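You operate a simulated robot arm through the tools that you are given. There is no shell and no other tool. Be economical: measure what you need, move in short steps, check, and stop when the job is done.

You run a simulated two-armed robot. Do the job below in one go: nothing can be reset, and whatever is moved stays where it is left.

Task
Put the flat carton labelled "WAX" from the top of the front window-side table on the clear patch of the framing bench and the flat carton labelled "OIL" on the cream slab. Fetch the cup from the top of the front window-side table and stand it on the top of the back window-side table. Open the left door under the blue box, put the paste pot on the top of the front wall-side table away on the second board from the bottom of the fourth shelf bay, then shut the box. Put the blue toy house from the top of the front wall-side table on the top of the middle wall-side table and the yellow toy house on the top of the middle window-side table. Put the palette from the top of the front wall-side table on top of the card sheets there. Fetch the glue stick from the top of the front cross table and stand it on the top of the big grey block. Take the sponge dabber on the top of the front cross table and put it away on the top of the middle wall-side table. Put the cardboard tube on top of the purple cone on the top of the front cross table. Put the clear cup marked "1" from the top of the front cross table on the top of the middle window-side table. Put the paper frame on the top of the back wall-side table away on the top of the middle wall-side table. Do these in any order. Set down upright: cup, toy house, glue stick, sponge dabber, clear cup.

Only the result counts: the job must be done as asked and must still hold three seconds after the hand-in. Knocking over, shifting, dropping, spilling or breaking anything else fails it. Flat cloth is picked up by pressing the open fingertips on it (5 to 10 N) and closing them slowly along it; thin cloth reads only 2 to 8 mm in the jaws.

Robot
Two 7-joint arms with three-finger grippers on one trunk, on a base that drives. Base frame: it is fixed to the floor where the robot stands at the start and does not move with it; the origin is under the middle of the robot, x ahead of it, y to its left, z up. Readings come in cm, degrees, newtons and seconds.
The left shoulder is at the start at [5, 15.4, 97.9], the right one opposite. With the tool pointing down near the work surface each hand reaches from about 24 to 64 cm from the robot's upright axis, wherever it stands, measured 20 degrees to its own side. Places, roughly: card sheets (42x30x5 cm) [140, -10, 80]; cardboard tube (5x5x19 cm) [250, -290, 80]; clear cup [200, -275, 75]; clear patch of the framing bench (19x27 cm) [40, 240, 78]; cone (7x7x11 cm) [210, -280, 80]; cream slab (20x18x2 cm) [60, 30, 70]; cup (6x6x9 cm) [80, 70, 80]; flat carton [75, 25, 75]; glue stick [275, -275, 75]; left door under the blue box [270, -560, 50]; palette (24x10x2 cm) [140, 30, 70]; paper frame (12x9x3 cm) [140, -240, 70]; paste pot [100, 50, 75]; second board of the fourth shelf bay [250, -590, 50]; sponge dabber (4x4x6 cm) [250, -280, 80]; top of the back window-side table [70, -310, 70]; top of the big grey block [280, 180, 80]; top of the middle wall-side table [130, -150, 70]; top of the middle window-side table [70, -150, 70]; toy house [125, 50, 75]. Payload 2.69 kg a hand.
The TCP of each hand is the grasp point between the finger pads, 2.9 cm short of the fingertips. In the tool frame z runs along the fingers and y along their closing line. The gripper opens to 12 cm. The gripper's body begins 7.8 cm behind the TCP.
Orientation is told as [roll, pitch, yaw] about the base's x, y, z axes, in that order, counted from this pose: with the fingers straight down and closing along the base's y, the tool's x points along the base's -x, its y along +y and its z along -z.

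Tools
- The arms move only by the tool nudge_tool. It takes "left_targets", "right_targets" or both (then of equal length, played together; a hand with none holds still); each is a list of rows, each an object of numbers (a shift or turn left out is 0, a gripper value left out holds the last): "tx", "ty", "tz": the shift along the tool's x, y, z in mm; "wx", "wy", "wz": the turn, a rotation vector about the tool's x, y, z in degrees. In form: [{"tx": .., "ty": .., "tz": .., "wx": .., "wy": .., "wz": ..}, ...]. A call has 1 to 12 rows; each row is the pose to reach, as a shift and turn from the pose commanded when the call began, along the tool's axes at that moment. "left_fingers" and "right_fingers" are, for a hand that has rows, the finger opening in mm, from 0 to 120, set as the call begins (left out, the last holds). A row lasts 0.2 s, in which the tool goes at most 5 cm and 8.6 degrees; a call with a longer step from one row to the next is refused whole, and so is a gripper value outside its range. Where a pose cannot be reached the arm comes as near as it can. A force on the tool above 40 N (or 10 N above the force at the start of the call, whichever is more), or a blocked arm, ends the call early, and 0.2 s more pass. Each finger halts on what it meets, pressing with about 32 N; the grip force reading is that of the motor and also rises with nothing between the fingers. The clock runs only during rows and for 0.2 s after the last one: add rows that repeat a pose to give the fingers time. The reply holds the time, the measured pose of the TCP, the force on the tool along the base axes, the opening and the grip force, in the units named above and with some noise, with the torque about the TCP (base axes, N m) and any sound that the robot's microphone picked up.
- Cameras (640 x 400 px; columns grow to the right, rows downward): "scene" is now at [15.16, 4.85, 113.12]; the picture's right is [0.55, -0.84, 0.00], its down [-0.44, -0.29, -0.85] and it looks along [0.71, 0.46, -0.53] (base axes); focal length 255 px, centre (320, 200). "left" rides on the left gripper at [6.3, 0, -10.4] in its tool frame; the picture's right is [-0.01, 1.00, 0.00], its down [-0.83, 0.00, -0.56] and it looks along [-0.56, 0.00, 0.83] (tool axes); focal length 275 px, centre (320, 200). "right" rides on the right gripper at [6.3, 0, -10.4] in its tool frame; the picture's right is [0.00, 1.00, 0.00], its down [-0.83, 0.00, -0.56] and it looks along [-0.56, 0.00, 0.83] (tool axes); focal length 275 px, centre (320, 200). There is no depth. A picture from a camera that has moved, and an enlarged one, comes with that camera's place and axes in the base frame and with its lens.
- grab_frame(camera): a new picture of that camera. It takes no simulated time.
- move_column(by): slides the trunk up (or, below 0, down) by that many cm; the arms and the scene camera ride with it, the base frame stays. It gives what a move gives, with no picture.
- drive_base(legs): drives the robot by 1 to 6 legs, each [ahead, left, turn to the left] in cm, cm and degrees, along the robot's own axes; the way and the turn of a leg run together, so that a leg with both is an arc; at most 150 cm and 180 degrees a leg. The arms and the cameras ride along, it lands a little off, and it stops where it bumps. It gives what a move gives.
- turn_head(pan, tilt): turns the head with the scene camera to pan (to the left, within 80 degrees either way) and tilt (down, from -29 to 69), counted from straight ahead of the robot. It gives what a move gives.
- enlarge(camera, box): a new picture of the part [left, top, right, bottom] of that camera's present view, enlarged. It takes no simulated time.
- finish_job(): hands the job in; it is judged then, once.

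Work in short steps. Places have to be worked out from the pictures, the camera data and where the tool is seen: move nearer, look again, correct. Check each grasp and each placing, and mend what went wrong. You have 588 turns and 370 pictures in all, those below and enlarged ones among them. Open the grippers and draw the arms clear of the work before you hand the job in, unless the task says otherwise; then end with one line.

The tools are called as a command line: name --argument value ..., lists and objects as JSON in quotes. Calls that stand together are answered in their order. nudge_tool: Moves the arms, as the interface text tells. Its arguments: {"type":"object","properties":{"left_targets":{"type":"array"},"left_fingers":{"type":"number"},"right_targets":{"type":"array"},"right_fingers":{"type":"number"}},"required":[]} The other tools are called the same way: move_column (by) slides the trunk up or down; drive_base (legs) drives the base; turn_head (pan, tilt) turns the head that bears the scene camera; grab_frame (camera) takes a picture; enlarge (camera, box) takes an enlarged picture of a part of a camera's view; finish_job () hands the job in.

At the start:

```text
t: 0.0
left_position: [31.1, 40.17, 99.19]
left_ee_rot: [0.0, 0.1, 0.0]
left_contact_force: [-0.1, 0.5, 0.7]
left_moment: [0.03, 0.01, -0.02]
left_width: 12.01
left_grasp_force: 0.0
right_position: [33.91, 5.74, 98.63]
right_ee_rot: [-0.1, -0.2, 0.0]
right_contact_force: [0.4, -0.6, 0.0]
right_moment: [-0.01, 0.0, 0.03]
right_width: 12.0
right_grasp_force: 0.0
trunk travel left (down, up): [-35.0, 8.8]
robot x, y, heading: [-0.16, 0.17, 0.1]
head pan, tilt: [32.0, 33.3]
```

scene: 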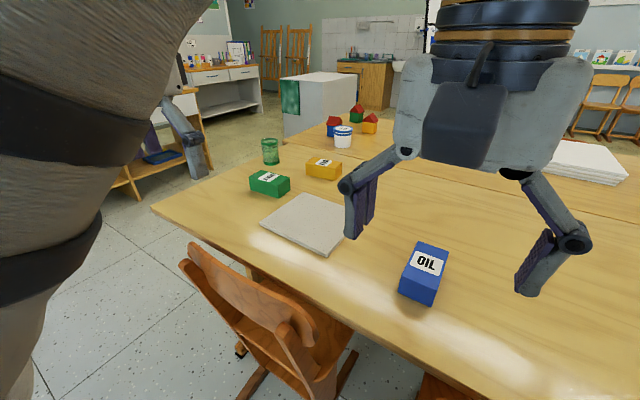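
right: 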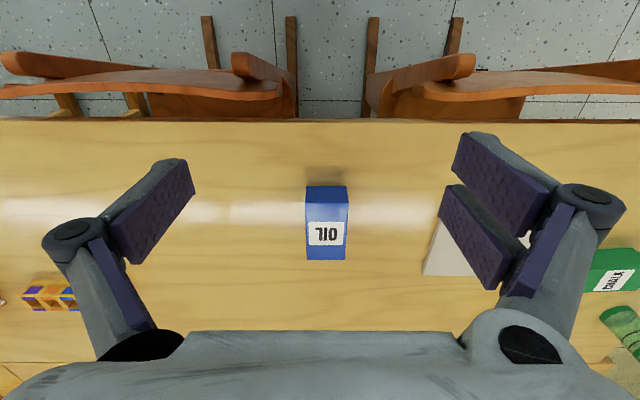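
left: 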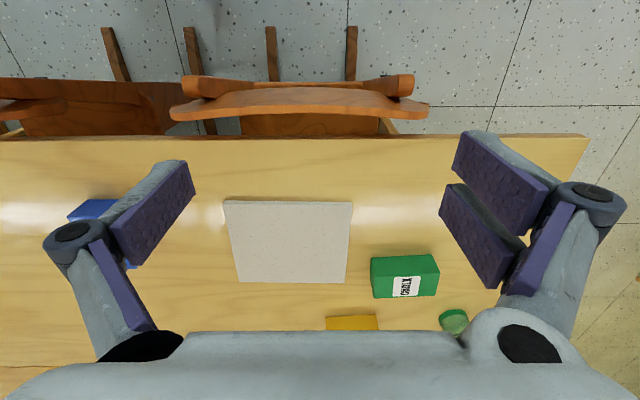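

I start with a survey of the surroundings by turning the head.

turn_head --pan 0 --tilt 25

grab_frame --camera "scene"

turn_head --pan -60 --tilt 15

grab_frame --camera "scene"

turn_head --pan 60 --tilt 15

grab_frame --camera "scene"

```text
t: 1.0
left_position: [31.31, 40.02, 99.27]
left_ee_rot: [0.0, -0.1, 0.0]
left_contact_force: [-0.6, -0.3, -1.0]
left_moment: [0.01, 0.01, 0.0]
left_width: 11.99
left_grasp_force: 0.0
right_position: [33.8, 5.72, 98.61]
right_ee_rot: [-0.1, 0.0, 0.0]
right_contact_force: [-0.1, -0.9, -0.3]
right_moment: [-0.03, -0.01, 0.03]
right_width: 11.99
right_grasp_force: 0.1
trunk travel left (down, up): [-35.0, 8.8]
robot x, y, heading: [-0.01, 0.24, -0.2]
head pan, tilt: [0.0, 25.0]
```

```text
366 pictures are left
camera scene: at [16.86, -0.02, 114.25], right [0.0, -1.0, 0.0], down [-0.42, 0.0, -0.91], along [0.91, 0.0, -0.42], focal length 255 px, centre (320, 200)
```

scene: 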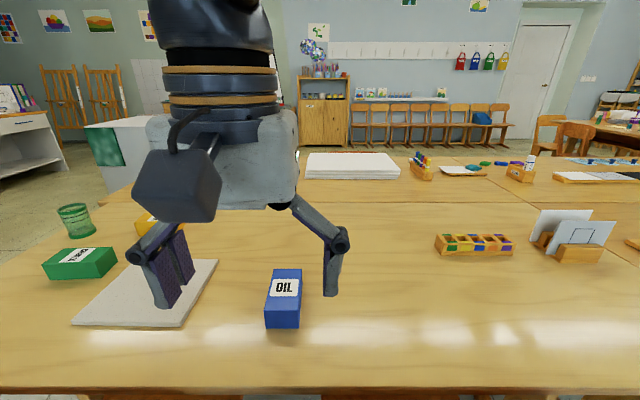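

```text
t: 2.3
left_position: [31.31, 40.12, 99.3]
left_ee_rot: [0.0, 0.0, 0.0]
left_contact_force: [0.5, 0.4, 0.2]
left_moment: [-0.01, 0.0, 0.03]
left_width: 12.02
left_grasp_force: 0.1
right_position: [33.98, 5.81, 98.6]
right_ee_rot: [0.0, -0.1, 0.0]
right_contact_force: [0.4, -0.7, -0.8]
right_moment: [-0.02, -0.01, 0.05]
right_width: 12.02
right_grasp_force: 0.1
trunk travel left (down, up): [-35.0, 8.8]
robot x, y, heading: [-0.24, 0.08, -0.0]
head pan, tilt: [-60.0, 15.0]
```

```text
365 pictures are left
camera scene: at [12.33, -8.12, 115.87], right [-0.87, -0.5, 0.0], down [-0.13, 0.22, -0.97], along [0.48, -0.84, -0.26], focal length 255 px, centre (320, 200)
```

scene: 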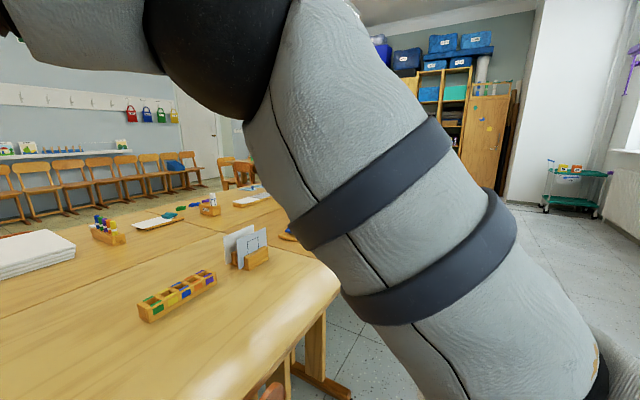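

```text
t: 4.3
left_position: [31.25, 40.09, 99.23]
left_ee_rot: [-0.1, 0.0, 0.0]
left_contact_force: [-0.7, 0.1, -0.1]
left_moment: [0.05, 0.0, 0.01]
left_width: 11.99
left_grasp_force: 0.0
right_position: [33.81, 5.74, 98.72]
right_ee_rot: [0.0, 0.0, 0.0]
right_contact_force: [0.0, 0.4, -0.4]
right_moment: [-0.01, 0.02, -0.03]
right_width: 12.0
right_grasp_force: 0.1
trunk travel left (down, up): [-35.0, 8.8]
robot x, y, heading: [-0.08, -0.15, 0.0]
head pan, tilt: [60.0, 15.0]
```

```text
364 pictures are left
camera scene: at [12.33, 8.06, 115.87], right [0.87, -0.5, 0.0], down [-0.13, -0.22, -0.97], along [0.48, 0.84, -0.26], focal length 255 px, centre (320, 200)
```

scene: 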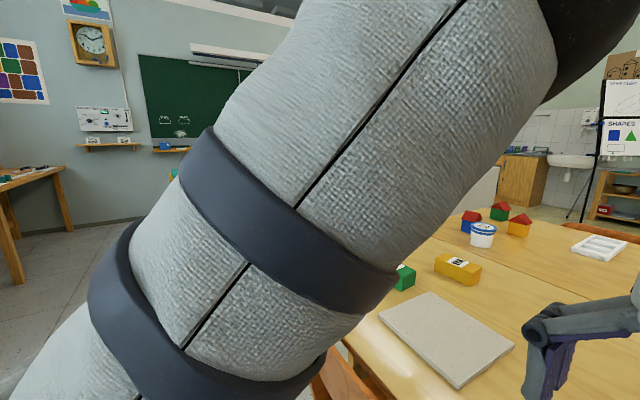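

OIL lies near (58, 7), slab near (59, 34). I move the right hand aside and bring the left hand above the OIL carton.

nudge_tool --left_targets '[{"tx": -25, "ty": -40, "tz": 8}, {"tx": -50, "ty": -80, "tz": 16}, {"tx": -75, "ty": -120, "tz": 24}, {"tx": -100, "ty": -160, "tz": 32}, {"tx": -125, "ty": -200, "tz": 40}, {"tx": -150, "ty": -240, "tz": 48}, {"tx": -175, "ty": -280, "tz": 56}, {"tx": -200, "ty": -325, "tz": 64}, {"tx": -210, "ty": -325, "tz": 70}]' --right_targets '[{"ty": -45}, {"ty": -90}, {"ty": -135}, {"ty": -180}, {"ty": -225}, {"ty": -250}, {"ty": -250}, {"ty": -250}, {"ty": -250}]'

grab_frame --camera "left"

```text
refused: row 8 steps farther than a row can; nothing moved
```

```text
363 pictures are left
camera left: at [25.12, 40.22, 109.71], right [0.01, 1.0, 0.0], down [0.83, 0.0, 0.56], along [0.56, 0.0, -0.83], focal length 275 px, centre (320, 200)
```

left: 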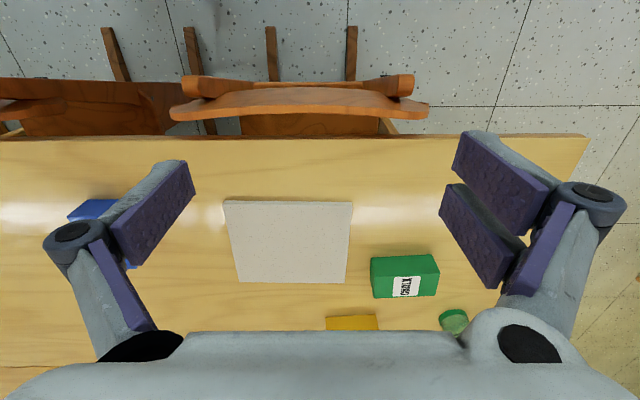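

Row limits noted; I resend with smaller last steps.

nudge_tool --left_targets '[{"tx": -21, "ty": -32, "tz": 7}, {"tx": -42, "ty": -65, "tz": 14}, {"tx": -63, "ty": -98, "tz": 21}, {"tx": -84, "ty": -130, "tz": 28}, {"tx": -105, "ty": -163, "tz": 35}, {"tx": -126, "ty": -196, "tz": 42}, {"tx": -147, "ty": -228, "tz": 49}, {"tx": -168, "ty": -260, "tz": 56}, {"tx": -189, "ty": -293, "tz": 63}, {"tx": -210, "ty": -325, "tz": 70}]' --right_targets '[{"ty": -45}, {"ty": -90}, {"ty": -135}, {"ty": -180}, {"ty": -225}, {"ty": -250}, {"ty": -250}, {"ty": -250}, {"ty": -250}, {"ty": -250}]'

grab_frame --camera "left"

```text
t: 6.5
left_position: [52.53, 7.5, 92.39]
left_ee_rot: [0.1, -0.1, -0.1]
left_contact_force: [1.1, 0.2, -0.2]
left_moment: [0.02, 0.01, 0.01]
left_width: 11.99
left_grasp_force: 0.1
left hand out of reach, approached as far as the arm can: row 1, 2, 3, 4, 5, 6, 7, 8
right_position: [33.83, -19.21, 98.85]
right_ee_rot: [0.0, 0.1, -0.1]
right_contact_force: [0.9, 0.4, 0.1]
right_moment: [-0.02, 0.02, 0.02]
right_width: 12.01
right_grasp_force: 0.0
trunk travel left (down, up): [-35.0, 8.8]
robot x, y, heading: [-0.14, -0.3, 0.0]
head pan, tilt: [60.0, 15.0]
```

```text
362 pictures are left
camera left: at [46.34, 7.63, 102.71], right [0.0, 1.0, 0.0], down [0.83, 0.0, 0.56], along [0.56, 0.0, -0.83], focal length 275 px, centre (320, 200)
```

left: 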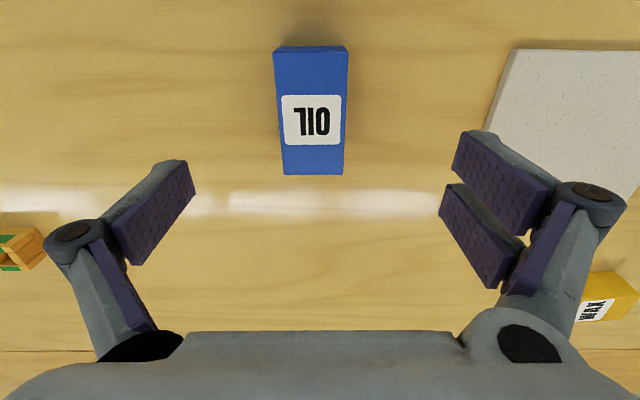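

Carton centre about (55.1, 6.9), 6.5 wide. I go down over it.

nudge_tool --left_targets '[{"tx": -26, "ty": -6, "tz": 35}, {"tx": -26, "ty": -6, "tz": 70}, {"tx": -26, "ty": -6, "tz": 105}, {"tx": -26, "ty": -6, "tz": 135}, {"tx": -26, "ty": -6, "tz": 155}, {"tx": -26, "ty": -6, "tz": 161}, {"tx": -26, "ty": -6, "tz": 161}]'

grab_frame --camera "left"

```text
t: 8.1
left_position: [54.82, 6.95, 76.08]
left_ee_rot: [0.1, -0.1, 0.0]
left_contact_force: [0.0, 0.3, 0.2]
left_moment: [0.02, -0.04, 0.01]
left_width: 12.01
left_grasp_force: 0.1
right_position: [33.78, -19.26, 98.98]
right_ee_rot: [0.0, -0.1, -0.1]
right_contact_force: [0.4, -0.6, 0.5]
right_moment: [0.02, 0.0, 0.02]
right_width: 11.99
right_grasp_force: 0.1
trunk travel left (down, up): [-35.0, 8.8]
robot x, y, heading: [-0.12, -0.05, -0.2]
head pan, tilt: [60.0, 15.0]
```

```text
361 pictures are left
camera left: at [48.68, 7.07, 86.61], right [0.01, 1.0, 0.0], down [0.83, 0.0, 0.56], along [0.56, 0.0, -0.83], focal length 275 px, centre (320, 200)
```

left: 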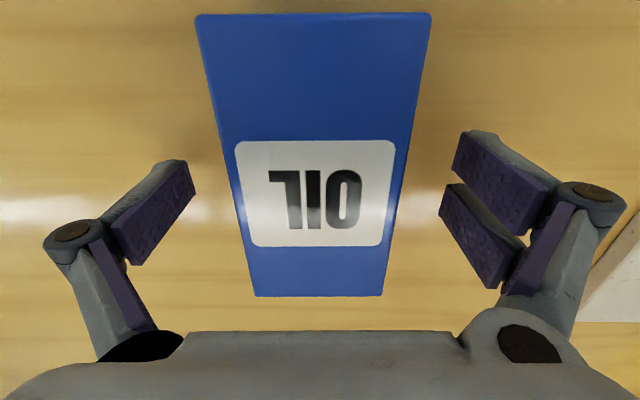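

Centred. Close and lift.

nudge_tool --left_targets '[{"tx": 0}, {"tx": 0}, {"tx": 0}, {"tx": 0}, {"tz": -30}, {"tz": -70}]' --left_fingers 0

```text
t: 9.0
left_position: [55.18, 6.94, 76.77]
left_ee_rot: [0.1, -0.7, 0.0]
left_contact_force: [-5.2, 0.5, 18.4]
left_moment: [0.23, 0.68, 0.08]
left_width: 5.94
left_grasp_force: 31.7
right_position: [33.65, -19.19, 99.01]
right_ee_rot: [0.0, -0.2, 0.0]
right_contact_force: [0.0, 0.8, -0.4]
right_moment: [-0.01, 0.03, 0.02]
right_width: 11.98
right_grasp_force: 0.0
trunk travel left (down, up): [-35.0, 8.8]
robot x, y, heading: [-0.17, 0.23, -0.0]
head pan, tilt: [60.0, 15.0]
stopped in row 4 (left hand): the force on the tool passed its limit at 42 N (the readings are from after the stop); the commanded pose is now the measured one
```

The grip holds at 5.94 cm but an upward force appeared; look.

grab_frame --camera "left"

nudge_tool --left_targets '[{"tz": -10}, {"tz": -20}, {"tz": -20}]'

```text
360 pictures are left
camera left: at [48.71, 7.14, 87.07], right [0.0, 1.0, 0.0], down [0.82, 0.0, 0.57], along [0.57, 0.0, -0.82], focal length 275 px, centre (320, 200)
```

left: 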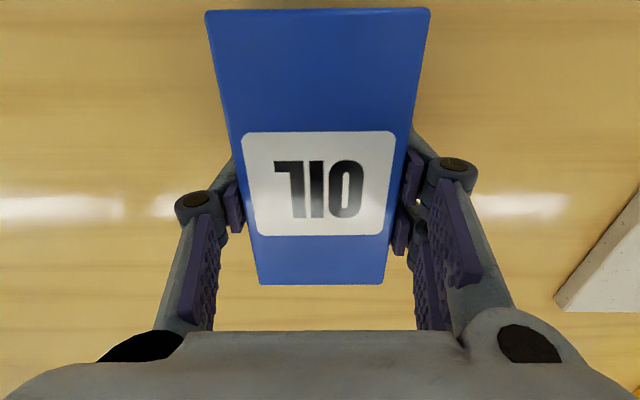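

```text
t: 9.8
left_position: [55.16, 6.96, 78.46]
left_ee_rot: [0.2, -0.6, 0.0]
left_contact_force: [-0.4, -0.5, -1.3]
left_moment: [0.0, 0.0, -0.01]
left_width: 5.95
left_grasp_force: 31.3
right_position: [33.91, -19.26, 98.81]
right_ee_rot: [0.0, -0.1, -0.1]
right_contact_force: [0.7, 0.4, 1.0]
right_moment: [-0.04, -0.03, 0.02]
right_width: 12.03
right_grasp_force: 0.1
trunk travel left (down, up): [-35.0, 8.8]
robot x, y, heading: [0.14, -0.11, 0.1]
head pan, tilt: [60.0, 15.0]
```

Light lift-off confirmed. Carry over to the slab centre (58.4, 35).

nudge_tool --left_targets '[{"tz": -40}, {"tz": -80}, {"tx": -8, "ty": 45, "tz": -80}, {"tx": -16, "ty": 90, "tz": -80}, {"tx": -24, "ty": 135, "tz": -80}, {"tx": -28, "ty": 180, "tz": -80}, {"tx": -28, "ty": 225, "tz": -80}, {"tx": -28, "ty": 270, "tz": -80}, {"tx": -28, "ty": 280, "tz": -80}, {"tx": -28, "ty": 280, "tz": -80}]'

grab_frame --camera "left"

```text
t: 12.0
left_position: [57.86, 34.9, 86.42]
left_ee_rot: [0.0, -0.4, -0.1]
left_contact_force: [0.2, 0.4, -1.1]
left_moment: [0.02, -0.02, 0.0]
left_width: 5.93
left_grasp_force: 32.5
right_position: [33.88, -19.09, 98.81]
right_ee_rot: [0.1, 0.0, 0.0]
right_contact_force: [1.0, 0.3, -0.5]
right_moment: [-0.01, 0.01, -0.03]
right_width: 11.98
right_grasp_force: 0.1
trunk travel left (down, up): [-35.0, 8.8]
robot x, y, heading: [0.09, 0.01, -0.3]
head pan, tilt: [60.0, 15.0]
```

```text
359 pictures are left
camera left: at [51.6, 35.03, 96.9], right [0.0, 1.0, 0.0], down [0.83, 0.0, 0.56], along [0.56, 0.0, -0.83], focal length 275 px, centre (320, 200)
```

left: 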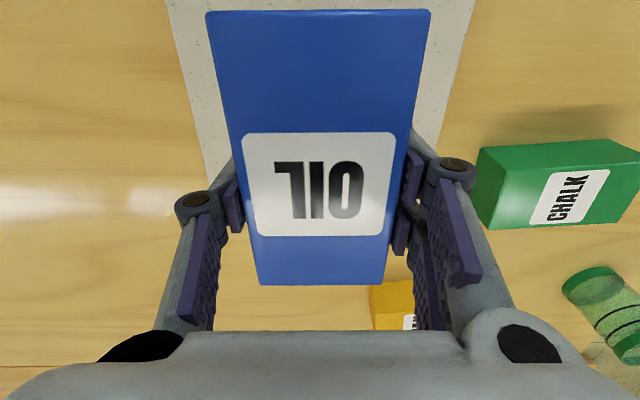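

Aligned with the slab. Lower gently.

nudge_tool --left_targets '[{"tz": 30}, {"tz": 55}, {"tz": 68}, {"tz": 73}, {"tz": 75}]'

```text
t: 13.2
left_position: [57.87, 34.97, 79.02]
left_ee_rot: [0.1, -0.5, 0.0]
left_contact_force: [-0.3, -0.4, -1.7]
left_moment: [0.01, -0.02, 0.02]
left_width: 5.95
left_grasp_force: 31.9
right_position: [33.9, -19.26, 98.91]
right_ee_rot: [0.0, 0.0, 0.0]
right_contact_force: [-1.2, -0.7, -1.2]
right_moment: [-0.03, 0.01, 0.01]
right_width: 11.99
right_grasp_force: 0.0
trunk travel left (down, up): [-35.0, 8.8]
robot x, y, heading: [-0.1, -0.13, 0.1]
head pan, tilt: [60.0, 15.0]
```

Not yet touching; lower in 2 mm steps.

nudge_tool --left_targets '[{"tz": 2}, {"tz": 4}, {"tz": 5}, {"tz": 5}]'

```text
t: 14.2
left_position: [57.86, 35.07, 78.56]
left_ee_rot: [0.2, -0.5, -0.1]
left_contact_force: [-0.3, 0.4, -1.6]
left_moment: [0.05, -0.04, -0.03]
left_width: 5.96
left_grasp_force: 31.5
right_position: [33.66, -19.05, 98.85]
right_ee_rot: [0.0, -0.2, -0.1]
right_contact_force: [0.3, 0.3, 1.0]
right_moment: [0.03, -0.04, -0.04]
right_width: 12.0
right_grasp_force: 0.1
trunk travel left (down, up): [-35.0, 8.8]
robot x, y, heading: [0.05, 0.11, -0.2]
head pan, tilt: [60.0, 15.0]
```

nudge_tool --left_targets '[{"tz": 2}, {"tz": 4}, {"tz": 6}, {"tz": 6}]'

```text
t: 15.2
left_position: [57.95, 35.15, 77.92]
left_ee_rot: [0.0, -0.5, -0.1]
left_contact_force: [-0.3, 0.7, 0.4]
left_moment: [0.03, -0.02, 0.03]
left_width: 5.97
left_grasp_force: 31.8
right_position: [33.73, -19.18, 98.79]
right_ee_rot: [0.0, 0.0, 0.1]
right_contact_force: [0.1, 0.2, -0.2]
right_moment: [0.03, -0.02, -0.01]
right_width: 12.0
right_grasp_force: 0.1
trunk travel left (down, up): [-35.0, 8.8]
robot x, y, heading: [0.2, -0.08, -0.1]
head pan, tilt: [60.0, 15.0]
```

Weight has just gone; 2 mm more, then open and rise.

nudge_tool --left_targets '[{"tz": 1}, {"tz": 2}, {"tz": 2}]'

nudge_tool --left_targets '[{"tz": 0}, {"tz": 0}, {"tz": 0}, {"tz": -40}, {"tz": -80}, {"tz": -120}]' --left_fingers 120

grab_frame --camera "left"

```text
t: 16.0
left_position: [57.97, 35.07, 77.98]
left_ee_rot: [0.0, -0.7, 0.1]
left_contact_force: [4.7, 4.8, 13.9]
left_moment: [-0.01, 0.29, -0.08]
left_width: 5.96
left_grasp_force: 32.4
right_position: [33.78, -19.26, 98.91]
right_ee_rot: [0.0, 0.0, 0.0]
right_contact_force: [0.2, 0.7, -0.5]
right_moment: [-0.02, 0.0, 0.04]
right_width: 12.02
right_grasp_force: 0.1
trunk travel left (down, up): [-35.0, 8.8]
robot x, y, heading: [-0.29, 0.02, 0.0]
head pan, tilt: [60.0, 15.0]
```

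```text
t: 17.4
left_position: [58.03, 35.03, 89.91]
left_ee_rot: [0.1, -0.5, 0.0]
left_contact_force: [0.2, -1.2, 0.5]
left_moment: [0.03, -0.01, 0.01]
left_width: 12.01
left_grasp_force: 0.1
right_position: [33.78, -19.22, 98.85]
right_ee_rot: [-0.1, -0.2, 0.0]
right_contact_force: [0.2, 0.4, 0.3]
right_moment: [0.03, 0.0, -0.03]
right_width: 12.01
right_grasp_force: 0.1
trunk travel left (down, up): [-35.0, 8.8]
robot x, y, heading: [0.08, -0.06, -0.2]
head pan, tilt: [60.0, 15.0]
```

```text
358 pictures are left
camera left: at [51.66, 35.13, 100.3], right [0.0, 1.0, 0.0], down [0.83, 0.0, 0.56], along [0.56, 0.0, -0.83], focal length 275 px, centre (320, 200)
```

left: 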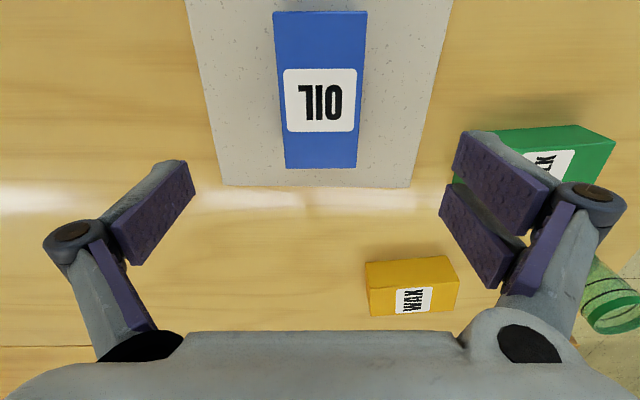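

OIL is placed on the slab. Next I retract the left hand and drive round to the end of the table (y > 80) for the wax carton, looking before going forward.

nudge_tool --left_targets '[{"tz": -40}, {"tz": -80}, {"tz": -90, "tx": 45}, {"tz": -90, "tx": 90}, {"tz": -90, "tx": 135}, {"tz": -90, "tx": 180}, {"tz": -90, "tx": 225}, {"tz": -90, "tx": 260}]'

drive_base --legs '[[-10, 0, 0], [0, 125, 0]]'

turn_head --pan 0 --tilt 35

grab_frame --camera "scene"

turn_head --pan 60 --tilt 25

grab_frame --camera "scene"

```text
t: 19.2
left_position: [32.65, 37.77, 98.5]
left_ee_rot: [0.1, -0.6, 0.0]
left_contact_force: [0.4, 0.2, 0.2]
left_moment: [-0.01, -0.04, -0.01]
left_width: 11.99
left_grasp_force: 0.1
left hand out of reach, approached as far as the arm can: row 1, 2, 7, 8
right_position: [33.72, -19.15, 98.84]
right_ee_rot: [0.1, -0.1, 0.0]
right_contact_force: [0.3, 0.0, 0.0]
right_moment: [0.01, -0.02, -0.01]
right_width: 12.01
right_grasp_force: 0.1
trunk travel left (down, up): [-35.0, 8.8]
robot x, y, heading: [0.24, 0.04, 0.1]
head pan, tilt: [60.0, 15.0]
```

```text
t: 30.0
left_position: [18.99, 167.45, 98.42]
left_ee_rot: [0.0, -0.4, 2.1]
left_contact_force: [0.4, 0.4, 0.3]
left_moment: [0.0, 0.01, 0.01]
left_width: 12.02
left_grasp_force: 0.1
right_position: [22.15, 110.64, 98.86]
right_ee_rot: [-0.1, -0.1, 2.2]
right_contact_force: [0.3, -0.2, 0.7]
right_moment: [0.03, 0.02, 0.0]
right_width: 12.0
right_grasp_force: 0.1
trunk travel left (down, up): [-35.0, 8.8]
robot x, y, heading: [-12.6, 128.6, 2.0]
head pan, tilt: [60.0, 15.0]
```

```text
t: 31.3
left_position: [19.07, 167.53, 98.22]
left_ee_rot: [-0.2, -0.1, 2.0]
left_contact_force: [-0.3, 0.2, 1.1]
left_moment: [-0.03, -0.03, 0.02]
left_width: 12.0
left_grasp_force: 0.0
right_position: [21.99, 110.57, 98.76]
right_ee_rot: [0.0, -0.1, 2.1]
right_contact_force: [0.1, -0.5, -0.6]
right_moment: [0.03, 0.02, 0.02]
right_width: 12.0
right_grasp_force: 0.0
trunk travel left (down, up): [-35.0, 8.8]
robot x, y, heading: [-12.46, 128.54, 2.0]
head pan, tilt: [0.0, 35.0]
```

```text
357 pictures are left
camera scene: at [3.71, 132.49, 114.06], right [0.39, -0.92, 0.0], down [-0.4, -0.17, -0.9], along [0.83, 0.35, -0.44], focal length 255 px, centre (320, 200)
```

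scene: 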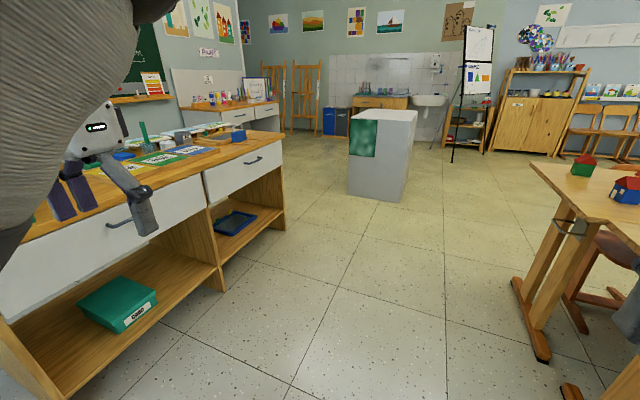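

```text
t: 32.6
left_position: [19.07, 167.53, 98.42]
left_ee_rot: [0.0, -0.6, 2.1]
left_contact_force: [-0.4, -0.1, 0.5]
left_moment: [-0.04, 0.01, 0.04]
left_width: 12.0
left_grasp_force: 0.0
right_position: [22.07, 110.71, 98.84]
right_ee_rot: [0.1, 0.0, 2.1]
right_contact_force: [-0.5, 0.3, 0.4]
right_moment: [-0.01, -0.01, -0.01]
right_width: 12.0
right_grasp_force: 0.0
trunk travel left (down, up): [-35.0, 8.8]
robot x, y, heading: [-12.22, 128.67, 2.1]
head pan, tilt: [60.0, 25.0]
```

```text
356 pictures are left
camera scene: at [-0.43, 137.04, 114.25], right [0.88, -0.47, 0.0], down [-0.2, -0.37, -0.91], along [0.42, 0.8, -0.42], focal length 255 px, centre (320, 200)
```

scene: 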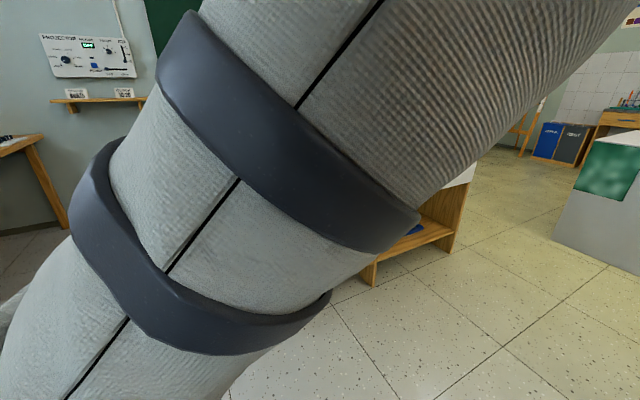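

I drive to the table's end and turn to face it (-y).

drive_base --legs '[[107, 0, 0], [0, 0, -92]]'

turn_head --pan 0 --tilt 45

nudge_tool --left_targets '[{"ty": 0}, {"ty": 0}]'

grab_frame --camera "scene"

```text
t: 41.9
left_position: [130.19, 99.33, 98.37]
left_ee_rot: [0.0, -0.4, -90.0]
left_contact_force: [-0.7, -0.8, 0.5]
left_moment: [0.0, 0.01, 0.0]
left_width: 12.01
left_grasp_force: 0.2
right_position: [73.33, 98.54, 98.78]
right_ee_rot: [0.0, 0.0, -90.0]
right_contact_force: [0.9, 0.0, 0.2]
right_moment: [0.01, -0.01, -0.02]
right_width: 12.01
right_grasp_force: 0.1
trunk travel left (down, up): [-35.0, 8.8]
robot x, y, heading: [92.79, 132.03, -90.2]
head pan, tilt: [60.0, 25.0]
```

```text
t: 43.2
left_position: [130.29, 99.34, 98.23]
left_ee_rot: [0.0, 0.0, -90.1]
left_contact_force: [0.3, -0.9, -0.6]
left_moment: [-0.02, -0.04, -0.01]
left_width: 11.99
left_grasp_force: 0.1
right_position: [73.31, 98.44, 98.87]
right_ee_rot: [0.0, -0.1, -90.1]
right_contact_force: [0.1, 0.6, -0.3]
right_moment: [0.0, 0.03, 0.02]
right_width: 12.0
right_grasp_force: 0.0
trunk travel left (down, up): [-35.0, 8.8]
robot x, y, heading: [92.49, 132.14, -90.2]
head pan, tilt: [0.0, 45.0]
```

```text
t: 43.8
left_position: [130.14, 99.2, 98.24]
left_ee_rot: [-0.1, -0.1, -90.1]
left_contact_force: [-1.2, -0.5, 0.3]
left_moment: [-0.01, -0.02, -0.03]
left_width: 12.02
left_grasp_force: 0.1
right_position: [73.32, 98.38, 98.76]
right_ee_rot: [0.0, -0.1, -90.1]
right_contact_force: [0.0, -0.4, 0.0]
right_moment: [0.0, -0.05, 0.02]
right_width: 12.02
right_grasp_force: 0.1
trunk travel left (down, up): [-35.0, 8.8]
robot x, y, heading: [92.92, 131.98, -89.9]
head pan, tilt: [0.0, 45.0]
```

```text
355 pictures are left
camera scene: at [96.91, 116.53, 113.58], right [-0.87, -0.49, 0.0], down [-0.24, 0.43, -0.87], along [0.42, -0.76, -0.49], focal length 255 px, centre (320, 200)
```

scene: 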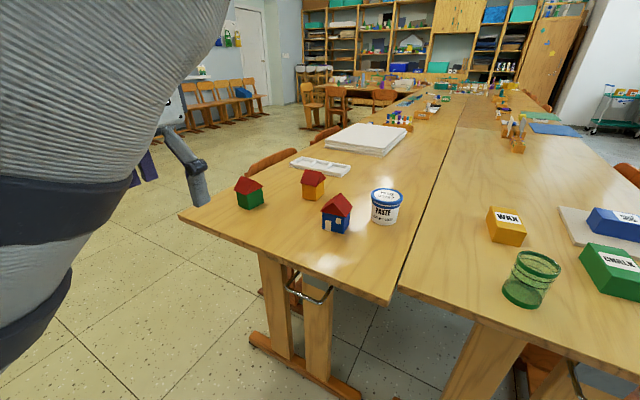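

The head camera is offset but its data are given. Look straight down to see the base footprint relative to the table edge.

turn_head --pan 0 --tilt 69

grab_frame --camera "scene"

```text
t: 44.7
left_position: [130.25, 99.25, 98.28]
left_ee_rot: [0.0, -0.1, -90.1]
left_contact_force: [0.5, -0.4, -0.5]
left_moment: [-0.01, 0.0, 0.0]
left_width: 11.97
left_grasp_force: 0.0
right_position: [73.31, 98.43, 98.94]
right_ee_rot: [0.0, 0.0, -90.1]
right_contact_force: [0.0, -1.3, 0.8]
right_moment: [-0.03, 0.02, 0.01]
right_width: 12.0
right_grasp_force: 0.0
trunk travel left (down, up): [-35.0, 8.8]
robot x, y, heading: [92.35, 132.28, -90.1]
head pan, tilt: [0.0, 68.8]
```

```text
354 pictures are left
camera scene: at [96.88, 116.5, 113.61], right [-0.88, -0.48, 0.0], down [-0.23, 0.42, -0.88], along [0.42, -0.77, -0.48], focal length 255 px, centre (320, 200)
```

scene: 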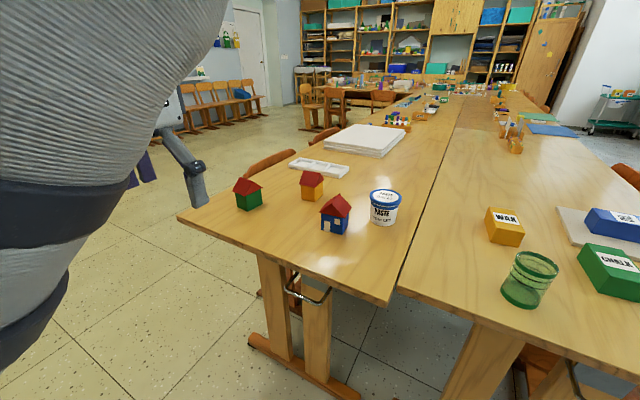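

The head seems to be stuck against the raised left arm. I shift the left hand out and forward to free it, then look again.

nudge_tool --left_targets '[{"ty": 20, "tx": -30}, {"ty": 40, "tx": -60}, {"ty": 60, "tx": -90}, {"ty": 60, "tx": -90}]'

turn_head --pan 0 --tilt 60

grab_frame --camera "scene"

```text
t: 45.7
left_position: [136.21, 90.15, 98.6]
left_ee_rot: [0.0, -0.5, -90.1]
left_contact_force: [-0.1, 0.3, 0.7]
left_moment: [0.0, -0.04, 0.0]
left_width: 12.0
left_grasp_force: 0.1
right_position: [73.21, 98.47, 98.81]
right_ee_rot: [0.0, 0.0, -90.1]
right_contact_force: [-0.3, -0.7, -0.1]
right_moment: [0.0, 0.01, 0.03]
right_width: 11.96
right_grasp_force: 0.1
trunk travel left (down, up): [-35.0, 8.8]
robot x, y, heading: [92.52, 132.18, -90.0]
head pan, tilt: [0.0, 68.8]
```

```text
t: 46.4
left_position: [136.25, 90.21, 98.6]
left_ee_rot: [0.1, -0.4, -90.1]
left_contact_force: [0.6, 0.4, 0.1]
left_moment: [0.01, -0.03, 0.0]
left_width: 11.97
left_grasp_force: 0.0
right_position: [73.25, 98.48, 98.82]
right_ee_rot: [-0.1, -0.1, -90.1]
right_contact_force: [-0.4, 0.3, 0.1]
right_moment: [0.0, 0.0, 0.04]
right_width: 11.98
right_grasp_force: 0.0
trunk travel left (down, up): [-35.0, 8.8]
robot x, y, heading: [92.67, 132.39, -89.9]
head pan, tilt: [0.0, 60.0]
```

```text
353 pictures are left
camera scene: at [92.48, 117.8, 109.24], right [-1.0, 0.0, 0.0], down [0.0, 0.87, -0.5], along [0.0, -0.5, -0.87], focal length 255 px, centre (320, 200)
```

scene: 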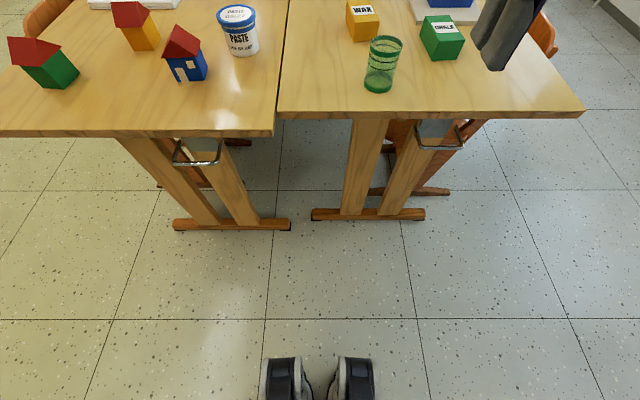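

Clear view: table top is at z≈73.5, WAX near (82, 46). I move 28 cm nearer.

drive_base --legs '[[28, 0, 0]]'

grab_frame --camera "scene"

grab_frame --camera "right"

```text
t: 48.4
left_position: [135.95, 62.01, 98.57]
left_ee_rot: [0.1, -0.4, -90.3]
left_contact_force: [0.5, -0.6, 0.7]
left_moment: [0.03, 0.0, 0.01]
left_width: 12.0
left_grasp_force: 0.1
right_position: [73.21, 70.55, 98.89]
right_ee_rot: [0.0, -0.2, -90.4]
right_contact_force: [-0.7, 0.4, 0.0]
right_moment: [0.01, -0.02, 0.03]
right_width: 11.98
right_grasp_force: 0.0
trunk travel left (down, up): [-35.0, 8.8]
robot x, y, heading: [92.67, 104.06, -90.5]
head pan, tilt: [0.0, 60.0]
```

```text
352 pictures are left
camera scene: at [92.33, 89.71, 109.23], right [-1.0, 0.01, 0.0], down [0.0, 0.87, -0.5], along [0.0, -0.5, -0.87], focal length 255 px, centre (320, 200)
```

scene: 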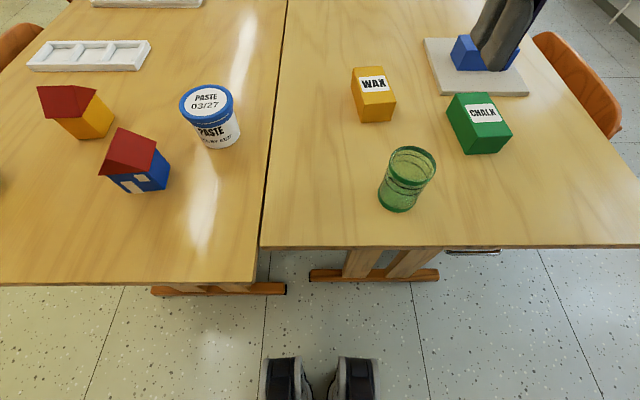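

```text
351 pictures are left
camera right: at [73.24, 76.81, 109.31], right [1.0, 0.0, 0.0], down [0.0, -0.83, 0.56], along [0.0, -0.56, -0.83], focal length 275 px, centre (320, 200)
```

right: 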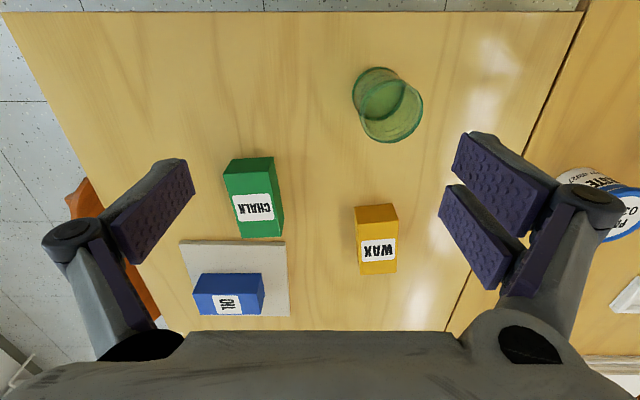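

WAX is at (82.2, 46.5). Move the right hand above it.

nudge_tool --right_targets '[{"tx": -40, "ty": 15}, {"tx": -80, "ty": 30}, {"tx": -120, "ty": 45}, {"tx": -160, "ty": 60}, {"tx": -200, "ty": 75}, {"tx": -240, "ty": 90}, {"tx": -240, "ty": 90, "tz": 45}, {"tx": -240, "ty": 90, "tz": 90}, {"tx": -240, "ty": 90, "tz": 100}]'

grab_frame --camera "right"

```text
t: 50.4
left_position: [135.91, 61.89, 98.51]
left_ee_rot: [0.1, -0.5, -90.3]
left_contact_force: [-0.4, 0.2, 0.5]
left_moment: [0.01, -0.01, -0.01]
left_width: 12.0
left_grasp_force: 0.1
right_position: [81.94, 45.94, 89.01]
right_ee_rot: [-0.1, 0.1, -90.3]
right_contact_force: [-0.1, 0.1, 0.7]
right_moment: [0.04, -0.01, 0.02]
right_width: 12.03
right_grasp_force: 0.1
right hand out of reach, approached as far as the arm can: row 6, 7, 8, 9
trunk travel left (down, up): [-35.0, 8.8]
robot x, y, heading: [92.38, 103.65, -90.2]
head pan, tilt: [0.0, 60.0]
```

```text
350 pictures are left
camera right: at [82.18, 52.31, 99.5], right [1.0, 0.0, 0.0], down [0.0, -0.83, 0.55], along [0.0, -0.55, -0.83], focal length 275 px, centre (320, 200)
```

right: 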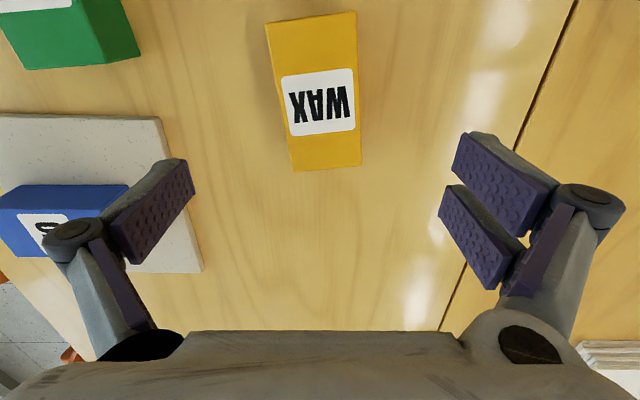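

Carton centre (82.2, 46.9), turned about 6°. Align and descend.

nudge_tool --right_targets '[{"tx": 5, "ty": 3, "tz": 30, "wz": -6}, {"tx": 9, "ty": 3, "tz": 60, "wz": -6}, {"tx": 9, "ty": 3, "tz": 90, "wz": -6}, {"tx": 9, "ty": 3, "tz": 110, "wz": -6}, {"tx": 9, "ty": 3, "tz": 113, "wz": -6}, {"tx": 9, "ty": 3, "tz": 113, "wz": -6}]'

grab_frame --camera "right"

```text
t: 51.8
left_position: [135.95, 62.03, 98.59]
left_ee_rot: [0.0, -0.4, -90.3]
left_contact_force: [-0.6, -0.2, -0.6]
left_moment: [-0.03, -0.02, 0.02]
left_width: 12.0
left_grasp_force: 0.1
right_position: [82.83, 44.6, 78.01]
right_ee_rot: [0.0, 0.0, -84.3]
right_contact_force: [-0.9, 0.4, 0.3]
right_moment: [0.03, 0.04, 0.01]
right_width: 12.01
right_grasp_force: 0.1
right hand out of reach, approached as far as the arm can: row 1, 2, 3, 4, 5, 6
trunk travel left (down, up): [-35.0, 8.8]
robot x, y, heading: [92.45, 104.16, -90.1]
head pan, tilt: [0.0, 60.0]
```

```text
349 pictures are left
camera right: at [82.4, 50.9, 88.48], right [0.99, 0.1, 0.0], down [0.09, -0.83, 0.56], along [0.06, -0.55, -0.83], focal length 275 px, centre (320, 200)
```

right: 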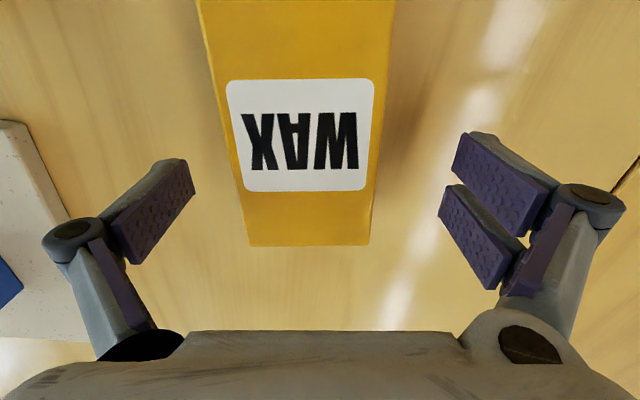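

Shift 1.5 cm back toward the centre, then close.

nudge_tool --right_targets '[{"tx": 15}, {"tx": 15}]'

nudge_tool --right_targets '[{"tx": 0}, {"tx": 0}, {"tx": 0}, {"tz": 0}]' --right_fingers 0

```text
t: 52.4
left_position: [135.95, 61.99, 98.39]
left_ee_rot: [0.1, -0.5, -90.2]
left_contact_force: [-1.0, -0.4, -0.3]
left_moment: [-0.01, 0.0, -0.05]
left_width: 11.99
left_grasp_force: 0.0
right_position: [82.9, 44.49, 77.94]
right_ee_rot: [0.1, 0.0, -84.3]
right_contact_force: [-0.2, -0.5, 0.2]
right_moment: [-0.01, -0.02, 0.01]
right_width: 11.98
right_grasp_force: 0.1
right hand out of reach, approached as far as the arm can: row 1, 2
trunk travel left (down, up): [-35.0, 8.8]
robot x, y, heading: [92.46, 104.24, -90.3]
head pan, tilt: [0.0, 60.0]
```

```text
t: 53.4
left_position: [135.98, 62.08, 98.61]
left_ee_rot: [0.0, -0.5, -90.2]
left_contact_force: [0.9, 0.1, 0.4]
left_moment: [-0.01, 0.01, 0.0]
left_width: 12.04
left_grasp_force: 0.2
right_position: [82.79, 44.65, 78.14]
right_ee_rot: [0.0, 0.0, -84.3]
right_contact_force: [-1.6, -1.7, 7.0]
right_moment: [0.09, -0.16, -0.06]
right_width: 5.95
right_grasp_force: 32.0
trunk travel left (down, up): [-35.0, 8.8]
robot x, y, heading: [92.44, 104.18, -90.5]
head pan, tilt: [0.0, 60.0]
```

Gripped (5.95). Lift straight up with the arm, watching.

nudge_tool --right_targets '[{"tz": -20}, {"tz": -50}, {"tz": -80}, {"tz": -110}, {"tz": -120}]'

grab_frame --camera "scene"

```text
t: 54.6
left_position: [135.82, 62.02, 98.61]
left_ee_rot: [0.0, -0.6, -90.3]
left_contact_force: [0.0, -0.4, 0.9]
left_moment: [-0.02, 0.0, 0.02]
left_width: 12.01
left_grasp_force: 0.2
right_position: [82.02, 45.99, 89.59]
right_ee_rot: [0.1, -0.1, -84.3]
right_contact_force: [0.5, 0.2, -1.3]
right_moment: [-0.04, -0.04, 0.0]
right_width: 5.94
right_grasp_force: 32.3
right hand out of reach, approached as far as the arm can: row 3, 4, 5
trunk travel left (down, up): [-35.0, 8.8]
robot x, y, heading: [92.69, 104.14, -90.2]
head pan, tilt: [0.0, 60.0]
```

```text
348 pictures are left
camera scene: at [92.28, 89.78, 109.24], right [-1.0, 0.01, 0.0], down [0.01, 0.87, -0.5], along [0.0, -0.5, -0.87], focal length 255 px, centre (320, 200)
```

scene: 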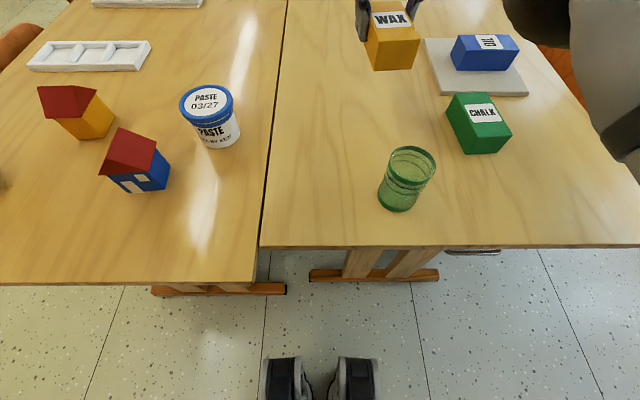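

Held. Raise the trunk 8 cm for clearance, then retract the hand.

move_column --by 8

nudge_tool --right_targets '[{"tx": 45, "ty": -10}, {"tx": 90, "ty": -20}, {"tx": 135, "ty": -30}, {"tx": 180, "ty": -40}, {"tx": 225, "ty": -50}, {"tx": 240, "ty": -60}]' --left_targets '[{"tx": 20, "ty": 10}, {"tx": 40, "ty": 20}, {"tx": 50, "ty": 30}, {"tx": 50, "ty": 30}, {"tx": 50, "ty": 30}, {"tx": 50, "ty": 30}]'

drive_base --legs '[[-25, 0, 0], [0, 0, -150]]'

turn_head --pan 0 --tilt 40

grab_frame --camera "scene"

```text
t: 55.7
left_position: [135.99, 61.87, 106.33]
left_ee_rot: [-0.1, -0.4, -90.3]
left_contact_force: [0.4, -0.8, -0.4]
left_moment: [0.05, 0.02, 0.03]
left_width: 12.0
left_grasp_force: 0.1
right_position: [82.09, 49.72, 112.75]
right_ee_rot: [-1.6, -15.0, -84.2]
right_contact_force: [-0.3, -0.5, -2.7]
right_moment: [-0.01, 0.0, 0.05]
right_width: 5.93
right_grasp_force: 32.3
trunk travel left (down, up): [-43.0, 0.8]
robot x, y, heading: [92.34, 104.22, -90.1]
head pan, tilt: [0.0, 60.0]
```

```text
t: 57.1
left_position: [139.03, 66.97, 106.45]
left_ee_rot: [0.0, -0.5, -90.2]
left_contact_force: [-0.2, -0.4, -0.3]
left_moment: [0.03, -0.03, 0.0]
left_width: 11.98
left_grasp_force: 0.1
right_position: [73.57, 72.28, 106.73]
right_ee_rot: [-1.6, -15.3, -84.2]
right_contact_force: [-0.4, -0.3, -2.0]
right_moment: [-0.03, -0.04, 0.01]
right_width: 5.96
right_grasp_force: 32.1
trunk travel left (down, up): [-43.0, 0.8]
robot x, y, heading: [92.55, 104.44, -90.3]
head pan, tilt: [0.0, 60.0]
```

```text
t: 65.2
left_position: [33.93, 139.04, 106.46]
left_ee_rot: [0.0, -0.5, 118.8]
left_contact_force: [1.1, 0.7, 1.1]
left_moment: [-0.02, -0.05, -0.01]
left_width: 12.02
left_grasp_force: 0.0
right_position: [93.57, 166.35, 106.78]
right_ee_rot: [-1.6, -15.2, 125.1]
right_contact_force: [-0.1, -0.4, -1.5]
right_moment: [0.03, -0.01, -0.01]
right_width: 5.97
right_grasp_force: 32.2
trunk travel left (down, up): [-43.0, 0.8]
robot x, y, heading: [92.87, 129.54, 118.7]
head pan, tilt: [0.0, 60.0]
```

```text
t: 66.0
left_position: [33.9, 139.05, 106.44]
left_ee_rot: [0.1, -0.4, 118.9]
left_contact_force: [-0.2, -1.3, -0.2]
left_moment: [0.0, -0.03, 0.02]
left_width: 12.0
left_grasp_force: 0.2
right_position: [93.52, 166.19, 106.75]
right_ee_rot: [-1.6, -15.2, 124.9]
right_contact_force: [-0.2, -1.1, -1.3]
right_moment: [-0.02, 0.04, 0.01]
right_width: 5.91
right_grasp_force: 32.0
trunk travel left (down, up): [-43.0, 0.8]
robot x, y, heading: [92.33, 129.37, 118.8]
head pan, tilt: [0.0, 40.0]
```

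```text
347 pictures are left
camera scene: at [87.87, 137.78, 121.25], right [0.88, 0.48, 0.0], down [0.31, -0.56, -0.77], along [-0.37, 0.67, -0.64], focal length 255 px, centre (320, 200)
```

scene: 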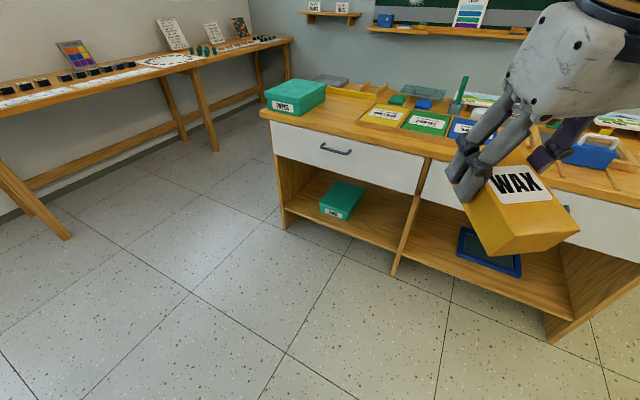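

The bench is seen; I bring the left hand in, then drive to face the bench at x≈28 for a close look.

nudge_tool --left_targets '[{"ty": -45}, {"ty": -90}, {"ty": -135}, {"ty": -180}, {"ty": -200}]'

drive_base --legs '[[0, 0, -28.8], [0, 62, 0], [38, 0, 0]]'

turn_head --pan 0 --tilt 50

grab_frame --camera "scene"

```text
t: 67.2
left_position: [51.19, 148.86, 106.54]
left_ee_rot: [0.0, -0.5, 118.8]
left_contact_force: [0.2, -0.1, -0.2]
left_moment: [0.0, 0.01, 0.0]
left_width: 12.0
left_grasp_force: 0.1
right_position: [93.56, 166.35, 106.82]
right_ee_rot: [-1.6, -15.2, 125.0]
right_contact_force: [0.3, 0.3, -1.6]
right_moment: [0.05, 0.01, -0.01]
right_width: 5.97
right_grasp_force: 31.9
trunk travel left (down, up): [-43.0, 0.8]
robot x, y, heading: [92.48, 129.23, 118.8]
head pan, tilt: [0.0, 40.0]
```

```text
t: 75.9
left_position: [3.36, 204.0, 106.53]
left_ee_rot: [0.0, -0.5, 90.1]
left_contact_force: [0.7, 0.7, -0.9]
left_moment: [-0.01, 0.01, -0.02]
left_width: 12.02
left_grasp_force: 0.1
right_position: [48.94, 198.98, 106.67]
right_ee_rot: [-1.6, -15.2, 96.2]
right_contact_force: [-0.2, 0.2, -2.0]
right_moment: [-0.01, 0.02, 0.02]
right_width: 5.95
right_grasp_force: 32.3
trunk travel left (down, up): [-43.0, 0.8]
robot x, y, heading: [30.2, 167.22, 90.3]
head pan, tilt: [0.0, 40.0]
```

```text
t: 76.6
left_position: [3.39, 203.96, 106.54]
left_ee_rot: [0.0, -0.5, 90.1]
left_contact_force: [-0.5, 0.0, 0.9]
left_moment: [0.01, 0.0, 0.0]
left_width: 12.0
left_grasp_force: 0.1
right_position: [49.01, 199.04, 106.84]
right_ee_rot: [-1.6, -15.2, 96.3]
right_contact_force: [-0.8, -0.7, -2.3]
right_moment: [0.02, -0.01, 0.0]
right_width: 5.97
right_grasp_force: 32.0
trunk travel left (down, up): [-43.0, 0.8]
robot x, y, heading: [30.11, 166.68, 89.9]
head pan, tilt: [0.0, 50.0]
```

```text
346 pictures are left
camera scene: at [30.26, 175.9, 119.84], right [1.0, 0.0, 0.0], down [0.0, -0.77, -0.64], along [0.0, 0.64, -0.77], focal length 255 px, centre (320, 200)
```

scene: 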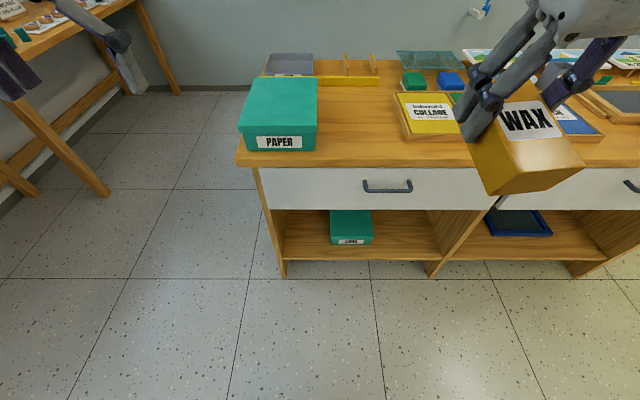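

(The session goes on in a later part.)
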